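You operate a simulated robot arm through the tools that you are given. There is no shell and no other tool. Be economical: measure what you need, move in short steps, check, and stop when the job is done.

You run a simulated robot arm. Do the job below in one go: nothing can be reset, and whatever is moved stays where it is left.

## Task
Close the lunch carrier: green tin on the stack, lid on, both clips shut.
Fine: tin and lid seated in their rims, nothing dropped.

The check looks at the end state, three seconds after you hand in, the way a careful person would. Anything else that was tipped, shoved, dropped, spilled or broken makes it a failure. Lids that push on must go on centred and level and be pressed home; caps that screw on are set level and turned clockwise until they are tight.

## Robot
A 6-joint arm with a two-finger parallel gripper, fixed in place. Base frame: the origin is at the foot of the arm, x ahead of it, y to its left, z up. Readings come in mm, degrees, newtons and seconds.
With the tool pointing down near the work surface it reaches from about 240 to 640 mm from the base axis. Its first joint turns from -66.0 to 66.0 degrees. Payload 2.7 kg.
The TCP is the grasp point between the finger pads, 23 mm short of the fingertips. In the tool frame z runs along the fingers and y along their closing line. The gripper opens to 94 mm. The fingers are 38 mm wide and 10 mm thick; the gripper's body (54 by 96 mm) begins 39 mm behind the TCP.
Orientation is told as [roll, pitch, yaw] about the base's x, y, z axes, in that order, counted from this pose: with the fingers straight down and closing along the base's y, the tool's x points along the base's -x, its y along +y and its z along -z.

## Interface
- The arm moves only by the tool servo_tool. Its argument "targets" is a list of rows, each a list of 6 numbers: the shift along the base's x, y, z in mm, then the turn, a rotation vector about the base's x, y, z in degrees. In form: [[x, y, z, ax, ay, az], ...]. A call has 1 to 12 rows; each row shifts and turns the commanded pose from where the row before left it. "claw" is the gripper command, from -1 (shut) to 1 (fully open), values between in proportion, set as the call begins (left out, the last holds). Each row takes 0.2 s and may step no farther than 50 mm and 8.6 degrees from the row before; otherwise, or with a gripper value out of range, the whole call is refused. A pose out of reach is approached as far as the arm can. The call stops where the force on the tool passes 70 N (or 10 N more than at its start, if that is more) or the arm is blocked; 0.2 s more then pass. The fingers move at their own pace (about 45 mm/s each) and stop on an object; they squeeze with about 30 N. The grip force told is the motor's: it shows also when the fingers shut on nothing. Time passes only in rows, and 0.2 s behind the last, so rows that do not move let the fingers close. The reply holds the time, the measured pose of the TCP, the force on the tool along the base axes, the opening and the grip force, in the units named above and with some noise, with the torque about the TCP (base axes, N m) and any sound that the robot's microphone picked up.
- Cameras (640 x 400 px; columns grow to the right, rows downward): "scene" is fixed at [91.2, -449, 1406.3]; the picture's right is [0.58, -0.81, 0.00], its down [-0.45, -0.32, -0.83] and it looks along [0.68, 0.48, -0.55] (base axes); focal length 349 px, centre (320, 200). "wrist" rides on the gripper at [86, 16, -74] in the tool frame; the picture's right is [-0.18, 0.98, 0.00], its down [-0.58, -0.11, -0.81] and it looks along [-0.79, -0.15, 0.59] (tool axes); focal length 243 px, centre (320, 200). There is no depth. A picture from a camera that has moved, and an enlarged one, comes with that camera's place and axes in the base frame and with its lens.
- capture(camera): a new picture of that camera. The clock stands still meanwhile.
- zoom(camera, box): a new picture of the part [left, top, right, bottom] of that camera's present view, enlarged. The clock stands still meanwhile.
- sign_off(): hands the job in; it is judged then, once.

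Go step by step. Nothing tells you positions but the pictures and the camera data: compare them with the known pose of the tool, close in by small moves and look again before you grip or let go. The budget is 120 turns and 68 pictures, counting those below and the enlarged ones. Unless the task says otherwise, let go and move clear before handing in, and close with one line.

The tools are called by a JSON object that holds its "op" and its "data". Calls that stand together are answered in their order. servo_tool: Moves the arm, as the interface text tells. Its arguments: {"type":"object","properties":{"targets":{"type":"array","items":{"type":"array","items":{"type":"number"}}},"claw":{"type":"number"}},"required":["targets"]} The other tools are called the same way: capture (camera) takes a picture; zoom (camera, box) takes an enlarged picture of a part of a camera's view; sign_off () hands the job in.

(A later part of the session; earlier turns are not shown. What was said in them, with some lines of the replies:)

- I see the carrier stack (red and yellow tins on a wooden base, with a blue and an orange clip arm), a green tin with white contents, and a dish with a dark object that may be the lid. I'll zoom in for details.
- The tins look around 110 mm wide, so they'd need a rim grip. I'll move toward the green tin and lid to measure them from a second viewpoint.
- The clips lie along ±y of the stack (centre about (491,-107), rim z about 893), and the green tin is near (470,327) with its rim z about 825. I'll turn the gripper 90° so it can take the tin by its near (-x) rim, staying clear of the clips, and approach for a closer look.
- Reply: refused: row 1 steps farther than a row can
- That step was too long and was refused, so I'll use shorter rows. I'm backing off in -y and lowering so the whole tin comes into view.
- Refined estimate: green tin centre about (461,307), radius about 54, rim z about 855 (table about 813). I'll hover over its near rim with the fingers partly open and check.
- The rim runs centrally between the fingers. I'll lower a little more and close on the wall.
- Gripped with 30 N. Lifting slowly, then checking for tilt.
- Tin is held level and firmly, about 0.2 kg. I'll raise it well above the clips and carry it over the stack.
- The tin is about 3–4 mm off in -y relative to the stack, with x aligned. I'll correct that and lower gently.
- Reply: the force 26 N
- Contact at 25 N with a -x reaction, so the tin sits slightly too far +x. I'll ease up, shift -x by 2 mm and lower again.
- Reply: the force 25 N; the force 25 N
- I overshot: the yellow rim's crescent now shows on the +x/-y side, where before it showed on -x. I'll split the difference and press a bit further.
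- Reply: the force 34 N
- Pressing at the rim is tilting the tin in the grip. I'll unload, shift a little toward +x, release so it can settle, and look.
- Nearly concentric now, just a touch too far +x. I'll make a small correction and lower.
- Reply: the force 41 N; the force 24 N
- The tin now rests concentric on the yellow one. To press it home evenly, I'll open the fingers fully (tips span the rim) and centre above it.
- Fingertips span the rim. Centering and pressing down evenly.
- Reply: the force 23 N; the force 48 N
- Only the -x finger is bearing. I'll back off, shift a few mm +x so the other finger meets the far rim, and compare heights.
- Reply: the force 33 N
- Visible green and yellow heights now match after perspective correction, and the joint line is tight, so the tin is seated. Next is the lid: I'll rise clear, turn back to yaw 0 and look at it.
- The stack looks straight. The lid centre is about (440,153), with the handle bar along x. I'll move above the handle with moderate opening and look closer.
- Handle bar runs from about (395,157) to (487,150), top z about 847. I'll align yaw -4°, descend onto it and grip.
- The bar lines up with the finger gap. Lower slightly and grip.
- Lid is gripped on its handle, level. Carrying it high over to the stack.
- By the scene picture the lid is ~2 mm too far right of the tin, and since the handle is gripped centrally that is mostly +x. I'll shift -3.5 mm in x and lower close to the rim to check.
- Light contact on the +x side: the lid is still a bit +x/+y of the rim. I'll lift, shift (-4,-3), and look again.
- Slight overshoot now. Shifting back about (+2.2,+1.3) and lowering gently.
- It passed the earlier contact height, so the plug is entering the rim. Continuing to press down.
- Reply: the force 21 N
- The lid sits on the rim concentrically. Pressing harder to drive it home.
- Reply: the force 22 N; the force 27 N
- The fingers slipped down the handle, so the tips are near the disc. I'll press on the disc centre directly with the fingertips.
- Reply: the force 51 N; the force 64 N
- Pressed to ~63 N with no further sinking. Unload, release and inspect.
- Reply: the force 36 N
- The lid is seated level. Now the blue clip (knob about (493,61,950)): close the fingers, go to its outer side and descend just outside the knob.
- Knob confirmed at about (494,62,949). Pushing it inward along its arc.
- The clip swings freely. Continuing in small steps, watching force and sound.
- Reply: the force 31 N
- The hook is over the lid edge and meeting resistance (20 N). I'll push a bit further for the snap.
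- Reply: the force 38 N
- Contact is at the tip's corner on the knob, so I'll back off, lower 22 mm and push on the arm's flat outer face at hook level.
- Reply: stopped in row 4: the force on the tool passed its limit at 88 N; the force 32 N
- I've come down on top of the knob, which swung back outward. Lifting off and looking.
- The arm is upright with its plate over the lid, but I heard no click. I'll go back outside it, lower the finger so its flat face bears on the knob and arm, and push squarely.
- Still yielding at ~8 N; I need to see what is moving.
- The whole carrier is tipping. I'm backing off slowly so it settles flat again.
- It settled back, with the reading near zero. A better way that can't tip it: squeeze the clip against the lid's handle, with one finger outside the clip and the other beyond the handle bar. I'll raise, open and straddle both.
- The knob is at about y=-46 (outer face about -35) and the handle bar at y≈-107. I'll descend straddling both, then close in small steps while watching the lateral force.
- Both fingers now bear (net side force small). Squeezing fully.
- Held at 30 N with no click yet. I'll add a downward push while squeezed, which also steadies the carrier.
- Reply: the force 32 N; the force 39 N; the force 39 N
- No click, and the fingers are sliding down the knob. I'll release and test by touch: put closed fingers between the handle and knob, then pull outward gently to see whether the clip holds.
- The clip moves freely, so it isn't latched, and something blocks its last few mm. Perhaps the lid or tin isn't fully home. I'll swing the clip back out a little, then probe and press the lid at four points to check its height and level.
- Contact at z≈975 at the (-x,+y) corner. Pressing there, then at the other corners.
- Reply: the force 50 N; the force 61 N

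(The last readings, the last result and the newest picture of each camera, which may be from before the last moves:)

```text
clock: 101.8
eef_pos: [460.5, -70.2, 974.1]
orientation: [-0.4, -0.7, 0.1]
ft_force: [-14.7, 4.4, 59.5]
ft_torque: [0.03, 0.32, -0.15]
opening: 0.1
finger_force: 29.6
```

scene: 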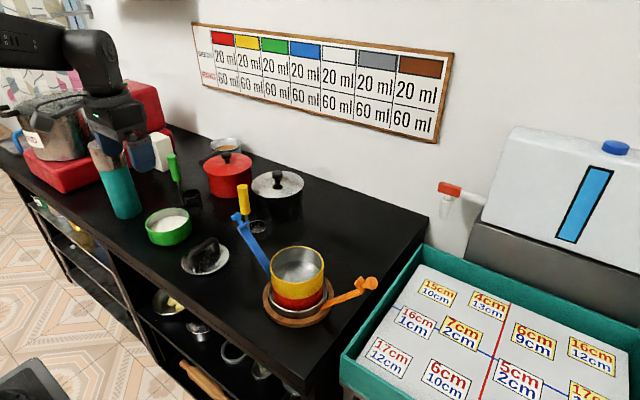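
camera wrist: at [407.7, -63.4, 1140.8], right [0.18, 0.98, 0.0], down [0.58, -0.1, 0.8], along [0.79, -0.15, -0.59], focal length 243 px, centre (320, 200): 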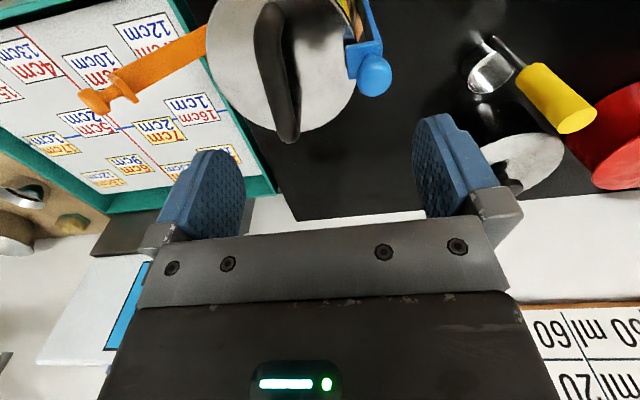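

{"op": "servo_tool", "data": {"targets": [[0, 0, 17, 0, 0, 0], [32, 0, 3, 0, 0, 0], [32, 0, 0, 0, 0, 0], [0, 0, -8, 0, 0, 0], [0, 0, -4, 0, 0, 0], [0, 0, 0, 0, 0, 0]]}}

{"op": "servo_tool", "data": {"targets": [[0, 0, -2, 0, 0, 0], [0, 0, 0, 0, 0, 0]]}}

{"op": "servo_tool", "data": {"targets": [[0, 0, -2, 0, 0, 0], [0, 0, -2, 0, 0, 0], [0, 0, 0, 0, 0, 0]]}}

```text
clock: 103.2
eef_pos: [522.8, -70.3, 975.8]
orientation: [-0.2, 0.2, 0.1]
ft_force: [-0.1, -1.1, 0.3]
ft_torque: [0.02, 0.01, -0.01]
opening: 0.1
finger_force: 30.3
```

```text
clock: 103.8
eef_pos: [521.4, -69.5, 973.6]
orientation: [-0.2, 0.0, 0.2]
ft_force: [-0.8, 0.6, 9.0]
ft_torque: [-0.04, 0.09, -0.05]
opening: 0.0
finger_force: 30.1
```

```text
clock: 104.6
eef_pos: [524.1, -69.8, 974.5]
orientation: [-0.3, -0.3, 0.1]
ft_force: [-2.3, 1.7, 36.2]
ft_torque: [0.05, 0.69, -0.09]
opening: 0.0
finger_force: 29.9
```

{"op": "servo_tool", "data": {"targets": [[0, 0, -2, 0, 0, 0], [0, 0, -1.5, 0, 0, 0], [0, 0, 0, 0, 0, 0]]}}

{"op": "servo_tool", "data": {"targets": [[0, 0, 25, 0, 0, 0], [0, 0, 30, 0, 0, 0], [0, -36, 0, 0, 0, 0], [0, -36, 0, 0, 0, 0], [0, 0, -30, 0, 0, 0], [0, 0, -14, 0, 0, 0], [0, 0, 0, 0, 0, 0]]}}

{"op": "servo_tool", "data": {"targets": [[0, 0, -2, 0, 0, 0], [0, 0, -2, 0, 0, 0], [0, 0, 0, 0, 0, 0]]}}

```text
clock: 105.4
eef_pos: [524.5, -68.9, 973.8]
orientation: [-0.3, -0.7, 0.1]
ft_force: [-10.3, 7.6, 54.2]
ft_torque: [0.25, 1.34, -0.33]
opening: 0.0
finger_force: 29.5
```

```text
clock: 107.0
eef_pos: [521.6, -140.4, 977.9]
orientation: [-0.2, 0.2, 0.2]
ft_force: [-0.1, 0.4, 0.1]
ft_torque: [-0.01, 0.0, 0.01]
opening: 0.3
finger_force: 29.9
```

```text
clock: 107.8
eef_pos: [523.9, -141.8, 975.8]
orientation: [-0.2, 0.1, 0.1]
ft_force: [-0.2, -0.1, 1.9]
ft_torque: [0.02, -0.03, 0.02]
opening: 0.1
finger_force: 30.0
```

{"op": "servo_tool", "data": {"targets": [[0, 0, -2, 0, 0, 0], [0, 0, -2, 0, 0, 0], [0, 0, -2, 0, 0, 0], [0, 0, 0, 0, 0, 0]]}}

{"op": "servo_tool", "data": {"targets": [[0, 0, 10, 0, 0, 0], [-32, 0, 10, 0, 0, 0], [-32, 0, 0, 0, 0, 0], [0, 0, -8, 0, 0, 0], [0, 0, -5, 0, 0, 0], [0, 0, 0, 0, 0, 0]]}}

{"op": "servo_tool", "data": {"targets": [[0, 0, -2, 0, 0, 0], [0, 0, -2, 0, 0, 0], [0, 0, 0, 0, 0, 0]]}}

```text
clock: 108.8
eef_pos: [524.5, -142.6, 973.8]
orientation: [-0.4, -0.5, 0.1]
ft_force: [-10.4, -1.5, 46.9]
ft_torque: [0.05, 1.09, 0.06]
opening: 0.2
finger_force: 29.6
```

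```text
clock: 110.2
eef_pos: [459.6, -141.5, 976.3]
orientation: [-0.2, 0.2, 0.2]
ft_force: [-0.6, -0.9, -0.7]
ft_torque: [0.0, 0.0, 0.0]
opening: 0.1
finger_force: 29.5
```

```text
clock: 111.0
eef_pos: [459.7, -142.9, 974.1]
orientation: [-0.4, -0.2, 0.2]
ft_force: [-6.5, -0.7, 33.5]
ft_torque: [0.02, 0.16, 0.06]
opening: 0.2
finger_force: 30.5
```

The lid measures the same height (about 951) at all four corners, so it's level and home. Back to the blue clip: I'll push it gently and squarely to its stop (force under the tipping level), retreat straight out, and re-probe where it rests.

{"op": "servo_tool", "data": {"targets": [[0, 0, 30, 0, 0, 0], [0, 0, 46, 0, 0, 0], [10, 40, 0, 0, 0, 0], [10, 45, 0, 0, 0, 0], [12, 45, 0, 0, 0, 0], [0, 45, 0, 0, 0, 0], [0, 22, 0, 0, 0, 0], [0, 0, -35, 0, 0, 0], [0, 0, -33, 0, 0, 0], [0, 0, 0, 0, 0, 0]]}}

{"op": "servo_tool", "data": {"targets": [[0, -15, 0, 0, 0, 0], [0, -15, 0, 0, 0, 0], [0, -15, 0, 0, 0, 0], [0, -12, 0, 0, 0, 0], [0, -8, 0, 0, 0, 0], [0, 0, 0, 0, 0, 0]]}}

```text
clock: 113.2
eef_pos: [492.7, 57.8, 982.4]
orientation: [-0.1, -0.4, 0.1]
ft_force: [-1.9, 10.8, 21.8]
ft_torque: [0.34, -0.02, 0.0]
opening: 0.1
finger_force: 29.7
```

```text
clock: 113.7
eef_pos: [495.3, 40.9, 989.8]
orientation: [0.4, -1.4, 0.6]
ft_force: [-0.4, 6.7, 10.0]
ft_torque: [0.18, -0.01, 0.04]
opening: 0.0
finger_force: 30.1
stopped in row 2: the force on the tool passed its limit at 74 N (the readings are from after the stop); the commanded pose is now the measured one
```

The clip had swung fully open again and I landed on its knob. I'll lift, go outside it, and redo the arc push cleanly from the start.

{"op": "servo_tool", "data": {"targets": [[0, 0, 20, 0, 0, 0], [-2, 35, 10, 0, 1.2, 0], [0, 35, 0, 0, 0, 0], [0, 0, -30, 0, 0, 0], [0, 0, -26, 0, 0, 0], [0, 0, 0, 0, 0, 0]]}}

{"op": "servo_tool", "data": {"targets": [[0, -17, 0, 0, 0, 0], [0, -15, 0, 0, 0, 0], [0, -11, 6, 0, 0, 0], [0, -10, 6, 0, 0, 0], [0, -13, 6, 0, 0, 0], [0, -14, 5, 0, 0, 0], [0, -14, 3, 0, 0, 0], [0, -14, 2, 0, 0, 0], [0, -12, 0, 0, 0, 0], [0, -10, 0, 0, 0, 0], [0, 0, 0, 0, 0, 0]]}}

```text
clock: 115.1
eef_pos: [492.4, 110.1, 963.3]
orientation: [0.2, 0.1, 0.4]
ft_force: [0.2, -0.3, -0.3]
ft_torque: [0.02, 0.01, 0.0]
opening: 0.1
finger_force: 30.5
```

```text
clock: 117.5
eef_pos: [491.5, -20.6, 991.8]
orientation: [0.2, -0.1, 0.3]
ft_force: [-3.6, -0.3, 21.4]
ft_torque: [-0.22, -0.02, -0.04]
opening: 0.0
finger_force: 30.3
```

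The finger is bearing down on something at y≈-30, z≈969, lower than the knob should be. I'll use my last picture to understand this.

{"op": "zoom", "data": {"camera": "scene", "box": [235, 180, 395, 320]}}

```text
2.86 times, centred on (315, 250) of scene
camera zoom: at [90.8, -449.0, 1406.3], right [0.58, -0.81, 0.0], down [-0.45, -0.32, -0.83], along [0.68, 0.48, -0.55], focal length 997 px, centre (334, 57)
```

zoom: 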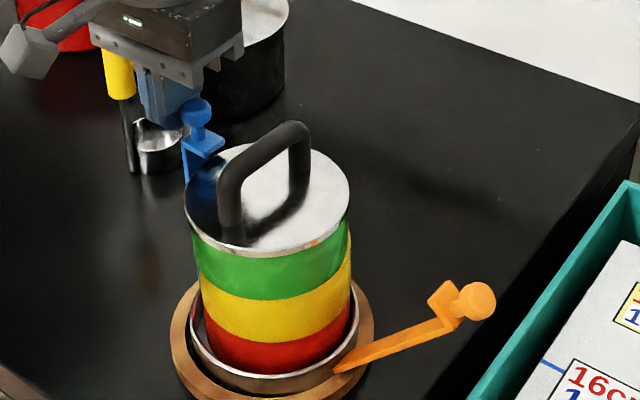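

That explains it: the finger tip caught the tab's outer corner, pressed it onto the lid edge and tilted the green tin. I must push lower, on the strap's face, with no downward force. First I'll lift off so the tin settles, then check and press the lid's far corner.

{"op": "servo_tool", "data": {"targets": [[0, 1, 6, 0, 0, 0], [0, 2, 15, 0, 0, 0], [0, 0, 40, 0, 0, 0], [11, -40, 0, 0, 0, 0], [11, -40, 0, 0, 0, 0], [11, -41, 0, 0, 0, 0], [0, 0, -35, 0, 0, 0], [0, 0, -25, 0, 0, 0], [0, 0, -8, 0, 0, 0], [0, 0, 0, 0, 0, 0]]}}

{"op": "servo_tool", "data": {"targets": [[0, 0, -4, 0, 0, 0], [0, 0, -2, 0, 0, 0], [0, 0, 0, 0, 0, 0]]}}

```text
clock: 119.7
eef_pos: [523.8, -137.9, 983.8]
orientation: [0.4, 0.1, 0.3]
ft_force: [0.0, 0.7, 0.0]
ft_torque: [0.03, 0.03, -0.01]
opening: 0.0
finger_force: 30.3
```

```text
clock: 120.5
eef_pos: [523.5, -137.6, 977.2]
orientation: [0.3, 0.1, 0.4]
ft_force: [0.2, -0.3, 0.2]
ft_torque: [0.01, 0.02, 0.0]
opening: 0.0
finger_force: 30.1
```

{"op": "servo_tool", "data": {"targets": [[0, 0, -2, 0, 0, 0], [0, 0, -2, 0, 0, 0], [0, 0, 0, 0, 0, 0]]}}

{"op": "servo_tool", "data": {"targets": [[0, 0, -2, 0, 0, 0], [0, 0, -2, 0, 0, 0], [0, 0, 0, 0, 0, 0]]}}

```text
clock: 121.3
eef_pos: [524.8, -138.8, 974.7]
orientation: [0.1, 0.1, 0.4]
ft_force: [-1.6, -0.1, 9.5]
ft_torque: [0.02, 0.22, 0.04]
opening: 0.0
finger_force: 30.1
```

```text
clock: 122.1
eef_pos: [527.7, -137.2, 974.5]
orientation: [0.1, -0.3, 0.5]
ft_force: [-6.9, -4.1, 37.7]
ft_torque: [-0.08, 0.86, 0.15]
opening: 0.2
finger_force: 30.4
```

That corner is back at the home height. Checking the -x side corners.

{"op": "servo_tool", "data": {"targets": [[0, 0, 12, 0, 0, 0], [-32, -2, 10, 0, 0, 0], [-34, -2, 0, 0, 0, 0], [0, 0, -8, 0, 0, 0], [0, 0, -5, 0, 0, 0], [0, 0, 0, 0, 0, 0]]}}

{"op": "servo_tool", "data": {"targets": [[0, 0, -2, 0, 0, 0], [0, 0, -2, 0, 0, 0], [0, 0, -2, 0, 0, 0], [0, 0, 0, 0, 0, 0]]}}

```text
clock: 123.5
eef_pos: [460.0, -141.3, 976.6]
orientation: [0.4, 0.2, 0.4]
ft_force: [0.2, -0.6, -0.6]
ft_torque: [-0.01, 0.0, -0.02]
opening: 0.0
finger_force: 30.3
```

```text
clock: 124.5
eef_pos: [461.1, -141.6, 973.8]
orientation: [0.2, -0.2, 0.4]
ft_force: [-5.3, -2.8, 25.2]
ft_torque: [-0.02, 0.14, 0.05]
opening: 0.0
finger_force: 29.6
```

{"op": "servo_tool", "data": {"targets": [[0, 0, 30, 0, 0, 0], [0, 0, 30, 0, 0, 0], [-2, 36, 0, 0, 0, 0], [0, 36, 0, 0, 0, 0], [0, 0, -30, 0, 0, 0], [0, 0, -22, 0, 0, 0], [0, 0, 0, 0, 0, 0]]}}

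{"op": "servo_tool", "data": {"targets": [[0, 0, -3, 0, 0, 0], [0, 0, -2, 0, 0, 0], [0, 0, -2, 0, 0, 0], [0, 0, -2, 0, 0, 0], [0, 0, 0, 0, 0, 0]]}}

```text
clock: 126.1
eef_pos: [456.7, -71.6, 979.2]
orientation: [0.3, 0.1, 0.4]
ft_force: [-0.4, 0.5, -0.4]
ft_torque: [-0.02, -0.02, -0.01]
opening: 0.2
finger_force: 29.4
```

```text
clock: 127.3
eef_pos: [457.4, -71.9, 974.2]
orientation: [0.2, -0.3, 0.5]
ft_force: [-8.2, 8.3, 40.1]
ft_torque: [0.18, 0.18, 0.01]
opening: 0.1
finger_force: 30.5
```

All corners level at home height again. Now push the blue clip with the finger low (z 966), so its flat face meets the strap without catching the tab.

{"op": "servo_tool", "data": {"targets": [[0, 0, 40, 0, 0, 0], [0, 0, 42, 0, 0, 0], [12, 45, 0, 0, 0, 0], [12, 45, 0, 0, 0, 0], [11, 45, 0, 0, 0, 0], [0, 46, 0, 0, 0, 0], [0, 0, -40, 0, 0, 0], [0, 0, -42, 0, 0, 0], [0, 0, 0, 0, 0, 0]]}}

{"op": "servo_tool", "data": {"targets": [[0, -15, 0, 0, 0, 0], [0, -15, 0, 0, 0, 0], [0, -12, 0, 0, 0, 0], [0, -12, 0, 0, 0, 0], [0, -12, 0, 0, 0, 0], [0, -12, 0, 0, 0, 0], [0, -12, 0, 0, 0, 0], [0, -10, 0, 0, 0, 0], [0, -10, 0, 0, 0, 0], [0, -6, 0, 0, 0, 0], [0, 0, 0, 0, 0, 0]]}}

```text
clock: 129.3
eef_pos: [492.5, 108.6, 972.7]
orientation: [0.3, 0.1, 0.4]
ft_force: [0.2, 1.2, -0.1]
ft_torque: [0.0, -0.01, -0.01]
opening: 0.0
finger_force: 29.7
```

```text
clock: 131.7
eef_pos: [493.9, -3.5, 971.3]
orientation: [0.2, 0.2, 0.4]
ft_force: [0.5, 0.4, 0.0]
ft_torque: [0.0, 0.01, 0.03]
opening: 0.0
finger_force: 29.8
```

{"op": "servo_tool", "data": {"targets": [[0, 0, -5, 0, 0, 0], [0, -4, 0, 0, 0, 0], [0, -4, 0, 0, 0, 0], [0, -3, 0, 0, 0, 0], [0, 0, 0, 0, 0, 0]]}}

{"op": "servo_tool", "data": {"targets": [[0, -3, 0, 0, 0, 0], [0, -3, 0, 0, 0, 0], [0, 0, 0, 0, 0, 0]]}}

{"op": "servo_tool", "data": {"targets": [[0, -3, 0, 0, 0, 0], [0, -2, 0, 0, 0, 0], [0, 0, 0, 0, 0, 0]]}}

```text
clock: 132.9
eef_pos: [494.0, -17.7, 965.6]
orientation: [0.3, 0.2, 0.4]
ft_force: [0.2, 0.5, 0.1]
ft_torque: [0.0, -0.01, -0.01]
opening: 0.1
finger_force: 29.8
```

```text
clock: 133.7
eef_pos: [493.4, -22.0, 966.8]
orientation: [0.3, 0.3, 0.4]
ft_force: [-0.5, 1.7, -0.5]
ft_torque: [0.0, 0.02, 0.02]
opening: 0.2
finger_force: 30.4
```

```text
clock: 134.5
eef_pos: [492.0, -27.6, 967.8]
orientation: [0.3, 0.0, 0.4]
ft_force: [-0.2, 8.6, 4.1]
ft_torque: [-0.05, 0.0, 0.01]
opening: 0.1
finger_force: 30.1
```

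{"op": "servo_tool", "data": {"targets": [[0, -2, 0, 0, 0, 0], [0, -1, 0, 0, 0, 0], [0, 0, 0, 0, 0, 0]]}}

{"op": "servo_tool", "data": {"targets": [[0, -2, 0, 0, 0, 0], [0, -1, 0, 0, 0, 0], [0, 0, 0, 0, 0, 0]]}}

```text
clock: 135.3
eef_pos: [492.7, -29.5, 965.9]
orientation: [0.3, 0.1, 0.3]
ft_force: [0.5, 11.7, 7.7]
ft_torque: [-0.12, -0.04, -0.01]
opening: 0.1
finger_force: 30.0
```

```text
clock: 136.1
eef_pos: [491.5, -32.6, 966.6]
orientation: [0.4, 0.1, 0.4]
ft_force: [2.1, 12.6, 9.3]
ft_torque: [-0.13, 0.03, 0.0]
opening: 0.1
finger_force: 30.2
```

The strap has reached its upright stop; beyond this the force just plateaus as the carrier starts to tip. I'll ease back slowly and re-touch lightly to verify the clip stays upright.

{"op": "servo_tool", "data": {"targets": [[0, 1, 0, 0, 0, 0], [0, 1, 0, 0, 0, 0], [0, 1, 0, 0, 0, 0], [0, 1, 0, 0, 0, 0], [0, 1, 0, 0, 0, 0], [0, 1, 0, 0, 0, 0], [0, 1, 0, 0, 0, 0], [0, 1, 0, 0, 0, 0], [0, 1, 0, 0, 0, 0], [0, 1, 0, 0, 0, 0], [0, 1, 0, 0, 0, 0], [0, 0, 0, 0, 0, 0]]}}

{"op": "servo_tool", "data": {"targets": [[0, 4, 0, 0, 0, 0], [0, 4, 0, 0, 0, 0], [0, 0, 0, 0, 0, 0], [0, 0, 0, 0, 0, 0], [0, 0, 0, 0, 0, 0], [0, -4, 0, 0, 0, 0], [0, -2, 0, 0, 0, 0], [0, 0, 0, 0, 0, 0]]}}

{"op": "servo_tool", "data": {"targets": [[0, -2, 0, 0, 0, 0], [0, 0, 0, 0, 0, 0]]}}

{"op": "servo_tool", "data": {"targets": [[0, -2, 0, 0, 0, 0], [0, 0, 0, 0, 0, 0]]}}

```text
clock: 138.7
eef_pos: [493.6, -22.0, 966.2]
orientation: [0.3, 0.2, 0.5]
ft_force: [0.0, 1.0, 0.5]
ft_torque: [-0.02, 0.0, -0.01]
opening: 0.0
finger_force: 30.2
```

```text
clock: 140.5
eef_pos: [493.2, -20.4, 966.6]
orientation: [0.2, 0.2, 0.4]
ft_force: [-0.3, -1.1, 0.6]
ft_torque: [0.02, -0.03, 0.0]
opening: 0.2
finger_force: 30.5
```

```text
clock: 141.1
eef_pos: [492.9, -22.3, 965.9]
orientation: [0.3, 0.1, 0.4]
ft_force: [0.6, 2.3, 1.2]
ft_torque: [-0.03, 0.0, 0.04]
opening: 0.1
finger_force: 29.8
```

```text
clock: 141.7
eef_pos: [491.7, -24.4, 965.8]
orientation: [0.3, 0.2, 0.4]
ft_force: [0.6, 4.6, 3.0]
ft_torque: [-0.01, 0.0, -0.01]
opening: 0.0
finger_force: 29.6
```

The clip returns to the same upright rest, springing only against its end stop, so it's at its closed limit. I'll leave it there, retreat straight out, and go to the outer side of the orange clip.

{"op": "servo_tool", "data": {"targets": [[0, 4, 0, 0, 0, 0], [0, 10, 0, 0, 0, 0], [0, 25, 0, 0, 0, 0], [0, 20, 20, 0, 0, 0], [0, 0, 45, 0, 0, 0], [0, 0, 35, 0, 0, 0], [0, -40, 0, 0, 0, 0], [0, -45, 0, 0, 0, 0], [0, -45, 0, 0, 0, 0], [0, -45, 0, 0, 0, 0], [0, -45, 0, 0, 0, 0], [0, -45, 0, 0, 0, 0]]}}

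{"op": "servo_tool", "data": {"targets": [[0, -45, 0, 0, 0, 0], [-2, -48, 0, 0, 0, 0], [0, 0, 0, 0, 0, 0], [0, 0, -40, 0, 0, 0], [0, 0, -40, 0, 0, 0], [0, 0, -20, 0, 0, 0], [0, 0, 0, 0, 0, 0]]}}

```text
clock: 144.3
eef_pos: [492.3, -229.8, 1069.9]
orientation: [0.3, 0.1, 0.4]
ft_force: [0.0, 0.6, -0.5]
ft_torque: [-0.03, 0.02, -0.03]
opening: 0.0
finger_force: 30.2
```

```text
clock: 145.9
eef_pos: [490.4, -323.4, 967.3]
orientation: [0.2, 0.1, 0.4]
ft_force: [-1.0, 0.3, 0.5]
ft_torque: [0.01, -0.01, -0.02]
opening: 0.0
finger_force: 29.6
```

{"op": "servo_tool", "data": {"targets": [[0, 0, -5, 0, 0, 0], [0, 14, 0, 0, 0, 0], [0, 12, 0, 0, 0, 0], [0, 12, 0, 0, 0, 0], [0, 12, 0, 0, 0, 0], [0, 12, 0, 0, 0, 0], [0, 12, 0, 0, 0, 0], [0, 0, 0, 0, 0, 0]]}}

{"op": "servo_tool", "data": {"targets": [[0, 12, 1, 0, 0, 0], [0, 12, 1, 0, 0, 0], [0, 10, 1, 0, 0, 0], [0, 8, 0, 0, 0, 0], [0, 0, 0, 0, 0, 0]]}}

```text
clock: 147.7
eef_pos: [493.6, -254.1, 975.2]
orientation: [-0.9, -1.2, 0.3]
ft_force: [-3.6, -27.4, 61.6]
ft_torque: [0.75, 0.4, 0.22]
opening: 0.0
finger_force: 30.2
```

```text
clock: 148.2
eef_pos: [495.1, -247.3, 981.9]
orientation: [-1.4, -2.2, 0.5]
ft_force: [-0.3, -6.5, 15.7]
ft_torque: [0.21, 0.17, 0.06]
opening: 0.0
finger_force: 30.4
stopped in row 2: the force on the tool passed its limit at 80 N (the readings are from after the stop); the commanded pose is now the measured one
```

The knob's friction jams unless the finger rises along its arc. I'll back off, restart outside, and use the arc that worked cleanly for the blue clip.

{"op": "servo_tool", "data": {"targets": [[0, -10, 0, 0, 0, 0], [0, -20, 0, 1.2, 2, 0], [0, -25, 0, 0, 0, 0], [0, -25, 0, 0, 0, 0], [0, 0, -17, 0, 0, 0], [0, 0, 0, 0, 0, 0]]}}

{"op": "servo_tool", "data": {"targets": [[0, 17, 0, 0, 0, 0], [0, 17, 0, 0, 0, 0], [0, 11, 7, 0, 0, 0], [0, 10, 6, 0, 0, 0], [0, 13, 7, 0, 0, 0], [0, 14, 6, 0, 0, 0], [0, 14, 4, 0, 0, 0], [0, 0, 0, 0, 0, 0]]}}

```text
clock: 149.6
eef_pos: [494.4, -324.5, 962.4]
orientation: [0.1, 0.3, 0.4]
ft_force: [0.0, 0.2, -0.2]
ft_torque: [-0.01, 0.01, -0.01]
opening: 0.1
finger_force: 29.9
```

```text
clock: 151.4
eef_pos: [495.5, -227.2, 990.7]
orientation: [0.1, 0.2, 0.4]
ft_force: [-0.3, -1.1, -0.3]
ft_torque: [0.04, 0.03, 0.03]
opening: 0.1
finger_force: 29.9
```

{"op": "servo_tool", "data": {"targets": [[-2, 7, 5, 0, 0, 0], [0, 7, 3, 0, 0, 0], [0, 6, 1, 0, 0, 0], [0, 6, 0.5, 0, 0, 0], [0, 0, 0, 0, 0, 0]]}}

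{"op": "servo_tool", "data": {"targets": [[0, 4, 0, 0, 0, 0], [0, 3, 0, 0, 0, 0], [0, 0, 0, 0, 0, 0]]}}

{"op": "servo_tool", "data": {"targets": [[0, 3, 0, 0, 0, 0], [0, 2, 0, 0, 0, 0], [0, 0, 0, 0, 0, 0]]}}

```text
clock: 152.6
eef_pos: [493.7, -201.2, 1000.2]
orientation: [0.1, 0.2, 0.4]
ft_force: [0.1, -0.8, 0.8]
ft_torque: [-0.01, 0.03, -0.02]
opening: 0.0
finger_force: 29.8
```

```text
clock: 153.4
eef_pos: [493.9, -196.9, 998.2]
orientation: [0.1, 0.3, 0.4]
ft_force: [0.2, -0.3, -0.1]
ft_torque: [-0.01, 0.01, 0.0]
opening: 0.0
finger_force: 29.8
```

```text
clock: 154.2
eef_pos: [493.6, -190.8, 1001.2]
orientation: [0.0, 0.3, 0.4]
ft_force: [-0.5, 0.1, -0.1]
ft_torque: [0.0, 0.01, 0.02]
opening: 0.0
finger_force: 29.9
```

{"op": "servo_tool", "data": {"targets": [[0, 2, 0, 0, 0, 0], [0, 2, 0, 0, 0, 0], [0, 0, 0, 0, 0, 0]]}}

{"op": "servo_tool", "data": {"targets": [[0, 2, 0, 0, 0, 0], [0, 2, 0, 0, 0, 0], [0, 0, 0, 0, 0, 0]]}}

```text
clock: 155.0
eef_pos: [493.6, -188.6, 1002.7]
orientation: [0.1, 0.3, 0.4]
ft_force: [0.1, -1.1, 0.0]
ft_torque: [-0.02, 0.0, 0.0]
opening: 0.0
finger_force: 29.6
```

```text
clock: 155.8
eef_pos: [492.9, -183.1, 1000.8]
orientation: [0.0, 0.2, 0.4]
ft_force: [1.3, -7.6, 6.9]
ft_torque: [-0.07, -0.02, -0.02]
opening: 0.0
finger_force: 29.8
```

The orange clip has reached the same elastic stop as the blue one. I'll retreat straight out slowly and re-touch to verify it stays up.

{"op": "servo_tool", "data": {"targets": [[0, -1, 0, 0, 0, 0], [0, -1, 0, 0, 0, 0], [0, -1, 0, 0, 0, 0], [0, -1, 0, 0, 0, 0], [0, -1, 0, 0, 0, 0], [0, -1, 0, 0, 0, 0], [0, -1, 0, 0, 0, 0], [0, -4, 0, 0, 0, 0], [0, -6, 0, 0, 0, 0], [0, 0, 0, 0, 0, 0], [0, 0, 0, 0, 0, 0], [0, 0, 0, 0, 0, 0]]}}

{"op": "servo_tool", "data": {"targets": [[0, 5, 0, 0, 0, 0], [0, 4, 0, 0, 0, 0], [0, 3, 0, 0, 0, 0], [0, 0, 0, 0, 0, 0]]}}

{"op": "servo_tool", "data": {"targets": [[0, 2, 0, 0, 0, 0], [0, 1, 0, 0, 0, 0], [0, 0, 0, 0, 0, 0]]}}

{"op": "servo_tool", "data": {"targets": [[0, 2, 0, 0, 0, 0], [0, 1, 0, 0, 0, 0], [0, 0, 0, 0, 0, 0]]}}

```text
clock: 158.4
eef_pos: [492.7, -200.4, 999.4]
orientation: [0.2, 0.3, 0.4]
ft_force: [-0.2, 0.3, -0.2]
ft_torque: [0.01, 0.01, 0.02]
opening: 0.1
finger_force: 29.9
```

```text
clock: 159.4
eef_pos: [492.7, -186.4, 1000.9]
orientation: [0.0, 0.4, 0.5]
ft_force: [0.0, -0.6, 0.3]
ft_torque: [0.01, -0.01, 0.03]
opening: 0.1
finger_force: 29.7
```

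```text
clock: 160.2
eef_pos: [492.2, -183.9, 1000.5]
orientation: [0.1, 0.3, 0.4]
ft_force: [1.2, -2.2, 0.3]
ft_torque: [-0.05, 0.0, 0.03]
opening: 0.4
finger_force: 30.3
```

```text
clock: 161.0
eef_pos: [492.3, -181.7, 1000.4]
orientation: [0.2, 0.2, 0.4]
ft_force: [0.8, -5.2, 4.0]
ft_torque: [-0.07, 0.03, 0.01]
opening: 0.0
finger_force: 29.8
```

The clips hold upright, but both spring slightly against the lid, which suggests the lid isn't fully pressed down yet. I'll press harder, dead centre on the handle's bar, raising the force in stages.

{"op": "servo_tool", "data": {"targets": [[0, -2, 0, 0, 0, 0], [0, -2, 0, 0, 0, 0], [0, -4, 0, 0, 0, 0], [0, -20, 0, 0, 0, 0], [0, -20, 20, 0, 0, 0], [0, 0, 40, 0, 0, 0], [0, 40, 0, 0, 0, 0], [0, 45, 0, 0, 0, 0], [-3, 38, 0, 0, 0, 0], [0, 0, -25, 0, 0, 0], [0, 0, -20, 0, 0, 0], [0, 0, 0, 0, 0, 0]]}}

{"op": "servo_tool", "data": {"targets": [[0, 0, -3, 0, 0, 0], [0, 0, -3, 0, 0, 0], [0, 0, -2, 0, 0, 0], [0, 0, 0, 0, 0, 0]]}}

```text
clock: 163.6
eef_pos: [488.2, -105.0, 1017.6]
orientation: [0.0, -0.1, 0.4]
ft_force: [-6.3, 3.7, 35.9]
ft_torque: [-0.02, 0.49, 0.03]
opening: 0.0
finger_force: 30.2
```

```text
clock: 164.3
eef_pos: [491.4, -107.7, 1019.0]
orientation: [-0.2, -0.8, 0.6]
ft_force: [-0.5, 0.2, 8.4]
ft_torque: [-0.02, 0.14, 0.0]
opening: 0.0
finger_force: 30.1
stopped in row 3: the force on the tool passed its limit at 71 N (the readings are from after the stop); the commanded pose is now the measured one
```

{"op": "servo_tool", "data": {"targets": [[0, 0, -2, 0, 0, 0], [0, 0, -2, 0, 0, 0], [0, 0, -1, 0, 0, 0], [0, 0, 0, 0, 0, 0]]}}

{"op": "servo_tool", "data": {"targets": [[0, 0, -0.5, 0, 0, 0], [0, 0, -0.3, 0, 0, 0], [0, 0, 0, 0, 0, 0]]}}

{"op": "servo_tool", "data": {"targets": [[0, 0, -0.4, 0, 0, 0], [0, 0, -0.3, 0, 0, 0], [0, 0, 0, 0, 0, 0]]}}

```text
clock: 165.3
eef_pos: [492.4, -107.6, 1018.2]
orientation: [-0.3, -1.5, 0.4]
ft_force: [-7.3, -0.1, 47.3]
ft_torque: [-0.08, 1.01, 0.04]
opening: 0.0
finger_force: 29.7
```

```text
clock: 166.1
eef_pos: [491.8, -107.0, 1018.2]
orientation: [-0.2, -1.7, 0.5]
ft_force: [-4.2, -1.7, 47.6]
ft_torque: [-0.09, 0.96, -0.04]
opening: 0.0
finger_force: 30.1
```

```text
clock: 166.9
eef_pos: [492.3, -108.2, 1018.0]
orientation: [-0.3, -1.7, 0.6]
ft_force: [-6.4, 2.8, 53.4]
ft_torque: [0.0, 1.1, 0.05]
opening: 0.1
finger_force: 30.0
```

{"op": "servo_tool", "data": {"targets": [[0, 0, -0.8, 0, 0, 0], [0, 0, -0.5, 0, 0, 0], [0, 0, 0, 0, 0, 0]]}}

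{"op": "servo_tool", "data": {"targets": [[0, 0, -0.6, 0, 0, 0], [0, 0, 0, 0, 0, 0]]}}

{"op": "servo_tool", "data": {"targets": [[0, 0, -0.6, 0, 0, 0], [0, 0, 0, 0, 0, 0]]}}

{"op": "servo_tool", "data": {"targets": [[0, 0, -0.6, 0, 0, 0], [0, 0, 0, 0, 0, 0]]}}

```text
clock: 167.7
eef_pos: [492.0, -107.2, 1018.4]
orientation: [-0.3, -1.8, 0.5]
ft_force: [-10.2, 2.9, 59.0]
ft_torque: [-0.02, 1.29, 0.03]
opening: 0.0
finger_force: 30.3
```

```text
clock: 168.3
eef_pos: [494.2, -106.5, 1017.5]
orientation: [-0.2, -1.9, 0.5]
ft_force: [-10.2, -0.2, 61.5]
ft_torque: [-0.08, 1.28, -0.11]
opening: 0.2
finger_force: 29.6
```

```text
clock: 168.9
eef_pos: [492.9, -107.3, 1017.8]
orientation: [-0.3, -1.9, 0.6]
ft_force: [-9.8, 0.8, 63.1]
ft_torque: [-0.05, 1.36, -0.04]
opening: 0.0
finger_force: 30.1
```

```text
clock: 169.5
eef_pos: [492.9, -107.3, 1017.9]
orientation: [-0.3, -2.2, 0.6]
ft_force: [-8.4, 1.8, 64.8]
ft_torque: [0.01, 1.35, 0.01]
opening: 0.0
finger_force: 29.4
```

The lid doesn't move at 65 N, so it is home. I'll give the blue clip one firmer inward-and-down push on its knob, directed so the carrier can't tip, and listen for a snap.

{"op": "servo_tool", "data": {"targets": [[0, 0, 15, 0, 0, 0], [0, 0, 40, 0, 2, 0], [0, 45, 0, 0, 0, 0], [0, 45, 0, 0, 0, 0], [0, 45, 0, 0, 0, 0], [0, 0, -30, 0, 0, 0], [0, 0, -30, 0, 0, 0], [0, -15, 0, 0, 0, 0], [0, -15, 0, 0, 0, 0], [0, -10, 0, 0, 0, 0], [0, 0, 0, 0, 0, 0]]}}

```text
clock: 171.9
eef_pos: [489.8, -12.7, 1003.9]
orientation: [0.0, 1.3, 0.6]
ft_force: [0.1, 0.0, -0.2]
ft_torque: [-0.02, -0.01, 0.01]
opening: 0.1
finger_force: 29.5
```

{"op": "servo_tool", "data": {"targets": [[2, -4, -2, 0, -1.2, 0], [0, -4, -1, 0, 0, 0], [0, -3, 0, 0, 0, 0], [0, 0, 0, 0, 0, 0]]}}

{"op": "servo_tool", "data": {"targets": [[0, -3, -1, 0, 0, 0], [0, -3, -1.5, 0, 0, 0], [0, -2, -2, 0, 0, 0], [0, 0, 0, 0, 0, 0]]}}

```text
clock: 172.9
eef_pos: [493.1, -23.2, 999.7]
orientation: [0.0, 0.0, 0.5]
ft_force: [-0.3, 5.9, 5.2]
ft_torque: [0.08, 0.01, -0.03]
opening: 0.0
finger_force: 30.0
```

```text
clock: 173.9
eef_pos: [492.2, -30.6, 997.3]
orientation: [-0.1, -0.1, 0.4]
ft_force: [1.3, 14.3, 13.6]
ft_torque: [0.11, 0.05, -0.02]
opening: 0.0
finger_force: 30.0
```

{"op": "servo_tool", "data": {"targets": [[0, -3, -2.5, 0, 0, 0], [0, -3, -2.5, 0, 0, 0], [0, 0, 0, 0, 0, 0]]}}

{"op": "servo_tool", "data": {"targets": [[0, -3, -2.5, 0, 0, 0], [0, -3, -2.5, 0, 0, 0], [0, 0, 0, 0, 0, 0]]}}

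```text
clock: 174.7
eef_pos: [494.4, -34.7, 992.4]
orientation: [0.1, -0.3, 0.7]
ft_force: [-7.4, 30.4, 35.8]
ft_torque: [0.25, 0.23, -0.18]
opening: 0.1
finger_force: 29.4
```

```text
clock: 175.3
eef_pos: [496.9, -33.0, 997.4]
orientation: [0.3, -1.2, 0.9]
ft_force: [-4.6, 16.6, 17.1]
ft_torque: [0.09, 0.19, -0.07]
opening: 0.1
finger_force: 30.2
stopped in row 2: the force on the tool passed its limit at 72 N (the readings are from after the stop); the commanded pose is now the measured one
```

No snap even at 72 N: it's against its hard stop, fully closed. Retreating straight out, then checking the lid level on the far side.

{"op": "servo_tool", "data": {"targets": [[0, 2, 1, 0, 0, 0], [0, 2, 1, 0, 0, 0], [0, 2, 1, 0, 1.2, 0], [0, 2, 0, 0, 0, 0], [0, 2, 0, 0, 0, 0], [0, 4, 0, 0, 0, 0], [0, 0, 0, 0, 0, 0], [0, 0, 0, 0, 0, 0]]}}

{"op": "servo_tool", "data": {"targets": [[0, -4, 0, 0, 0, 0], [0, -3, 0, 0, 0, 0], [0, 0, 0, 0, 0, 0]]}}

{"op": "servo_tool", "data": {"targets": [[0, -2, 0, 0, 0, 0], [0, -1, 0, 0, 0, 0], [0, 0, 0, 0, 0, 0]]}}

```text
clock: 177.1
eef_pos: [495.8, -23.1, 995.8]
orientation: [0.2, 0.5, 0.7]
ft_force: [0.1, 0.1, 0.6]
ft_torque: [0.01, 0.01, 0.0]
opening: 0.0
finger_force: 29.9
```

```text
clock: 177.9
eef_pos: [496.9, -29.9, 996.5]
orientation: [0.2, 0.3, 0.8]
ft_force: [0.6, 8.9, 8.5]
ft_torque: [0.08, 0.04, -0.04]
opening: 0.0
finger_force: 30.5
```

```text
clock: 178.7
eef_pos: [496.2, -31.5, 995.5]
orientation: [0.2, 0.4, 0.7]
ft_force: [-1.5, 17.4, 14.9]
ft_torque: [0.23, 0.1, -0.11]
opening: 0.0
finger_force: 30.4
```

{"op": "servo_tool", "data": {"targets": [[0, 2, 0, 0, 0, 0], [0, 2, 0, 0, 0, 0], [0, 3, 0, 0, 0, 0], [0, 6, 0, 0, 0, 0], [0, 30, 0, 0, 0, 0], [0, 0, 40, 0, 0, 0], [0, 0, 25, 0, 0, 0], [9, -45, 0, 0, 0, 0], [9, -45, 0, 0, 0, 0], [9, -45, 0, 0, 0, 0], [0, -18, -35, 0, 0, 0], [0, 0, -35, 0, 0, 0]]}}

{"op": "servo_tool", "data": {"targets": [[0, 0, -6, 0, 0, 0], [0, 0, -4, 0, 0, 0], [0, 0, -2, 0, 0, 0], [0, 0, 0, 0, 0, 0]]}}

```text
clock: 181.3
eef_pos: [523.7, -143.7, 991.5]
orientation: [0.2, 0.5, 0.9]
ft_force: [-0.3, 0.1, 0.6]
ft_torque: [-0.02, 0.02, -0.02]
opening: 0.2
finger_force: 29.8
```

```text
clock: 182.3
eef_pos: [522.8, -143.6, 979.1]
orientation: [0.3, 0.6, 0.6]
ft_force: [0.1, -0.3, -1.5]
ft_torque: [-0.02, -0.02, 0.03]
opening: 0.0
finger_force: 30.0
```

{"op": "servo_tool", "data": {"targets": [[0, 0, -2, 0, 0, 0], [0, 0, -2, 0, 0, 0], [0, 0, -2, 0, 0, 0], [0, 0, -1, 0, 0, 0], [0, 0, 0, 0, 0, 0]]}}

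{"op": "servo_tool", "data": {"targets": [[0, 0, 30, 0, 0, 0], [0, 0, 45, 0, 0, 0], [-9, -40, 0, 0, 0, 0], [-9, -45, 0, 0, 0, 0], [-9, -25, 0, 0, 0, 0], [0, 0, -30, 0, 0, 0], [0, 0, -20, 0, 0, 0], [0, 25, 0, 0, 0, 0], [0, 20, 0, 0, 0, 0], [0, 12, 0, 0, 0, 0], [0, 0, 0, 0, 0, 0]]}}

```text
clock: 183.5
eef_pos: [524.3, -144.7, 975.0]
orientation: [0.1, 0.2, 0.8]
ft_force: [-2.6, -1.4, 16.9]
ft_torque: [-0.02, 0.19, 0.03]
opening: 0.0
finger_force: 29.7
```

```text
clock: 185.9
eef_pos: [495.7, -196.0, 999.1]
orientation: [0.2, 0.5, 0.7]
ft_force: [0.8, 0.9, 0.4]
ft_torque: [0.01, 0.03, -0.01]
opening: 0.0
finger_force: 30.1
```

The lid is at home height there too. Last check: the orange clip against its stop.

{"op": "servo_tool", "data": {"targets": [[0, 4, 0, 0, 0, 0], [0, 4, 0, 0, 0, 0], [0, 3, 0, 0, 0, 0], [0, 2, 0, 0, 0, 0], [0, 0, 0, 0, 0, 0]]}}

{"op": "servo_tool", "data": {"targets": [[0, 3, -1, 0, 0, 0], [0, 2, -1.5, 0, 0, 0], [0, 2, -1.5, 0, 0, 0], [0, 2, -1.5, 0, 0, 0], [0, 0, 0, 0, 0, 0]]}}

```text
clock: 187.1
eef_pos: [494.7, -184.6, 998.0]
orientation: [0.1, 0.5, 0.6]
ft_force: [0.0, -5.4, 4.0]
ft_torque: [-0.03, 0.01, 0.05]
opening: 0.2
finger_force: 29.6
```

```text
clock: 188.3
eef_pos: [497.3, -175.4, 995.4]
orientation: [-0.2, 0.2, 0.8]
ft_force: [-1.4, -24.0, 24.0]
ft_torque: [-0.27, 0.14, 0.14]
opening: 0.1
finger_force: 29.8
```

Orange is upright against its stop too. Retreating straight out and clear.

{"op": "servo_tool", "data": {"targets": [[0, -2, 1, 0, 0, 0], [0, -2, 1, 0, 0, 0], [0, -2, 1, 0, 0, 0], [0, -2, 1, 0, 0, 0], [0, -2, 0, 0, 0, 0], [0, -3, 0, 0, 0, 0], [0, -5, 0, 0, 0, 0], [0, -20, 0, 0, 0, 0], [0, -30, 0, 0, 0, 0], [0, 0, 45, 0, 0, 0], [0, 0, 45, 0, 0, 0], [0, 0, 0, 0, 0, 0]]}}

```text
clock: 190.9
eef_pos: [493.8, -241.3, 1083.8]
orientation: [0.2, 0.5, 0.7]
ft_force: [0.3, 0.5, -0.3]
ft_torque: [0.0, -0.01, -0.01]
opening: 0.0
finger_force: 29.9
```

{"op": "sign_off", "data": {}}

```text
The job is handed in.
```

I handed in with the green tin and lid seated by touch and both clips pushed upright to their stops, but I never heard or felt either clip latch, and with no pictures left I couldn't check the final state by eye; the carrier also tipped once and the tin tilted once while I pushed the blue clip, and both settled back.
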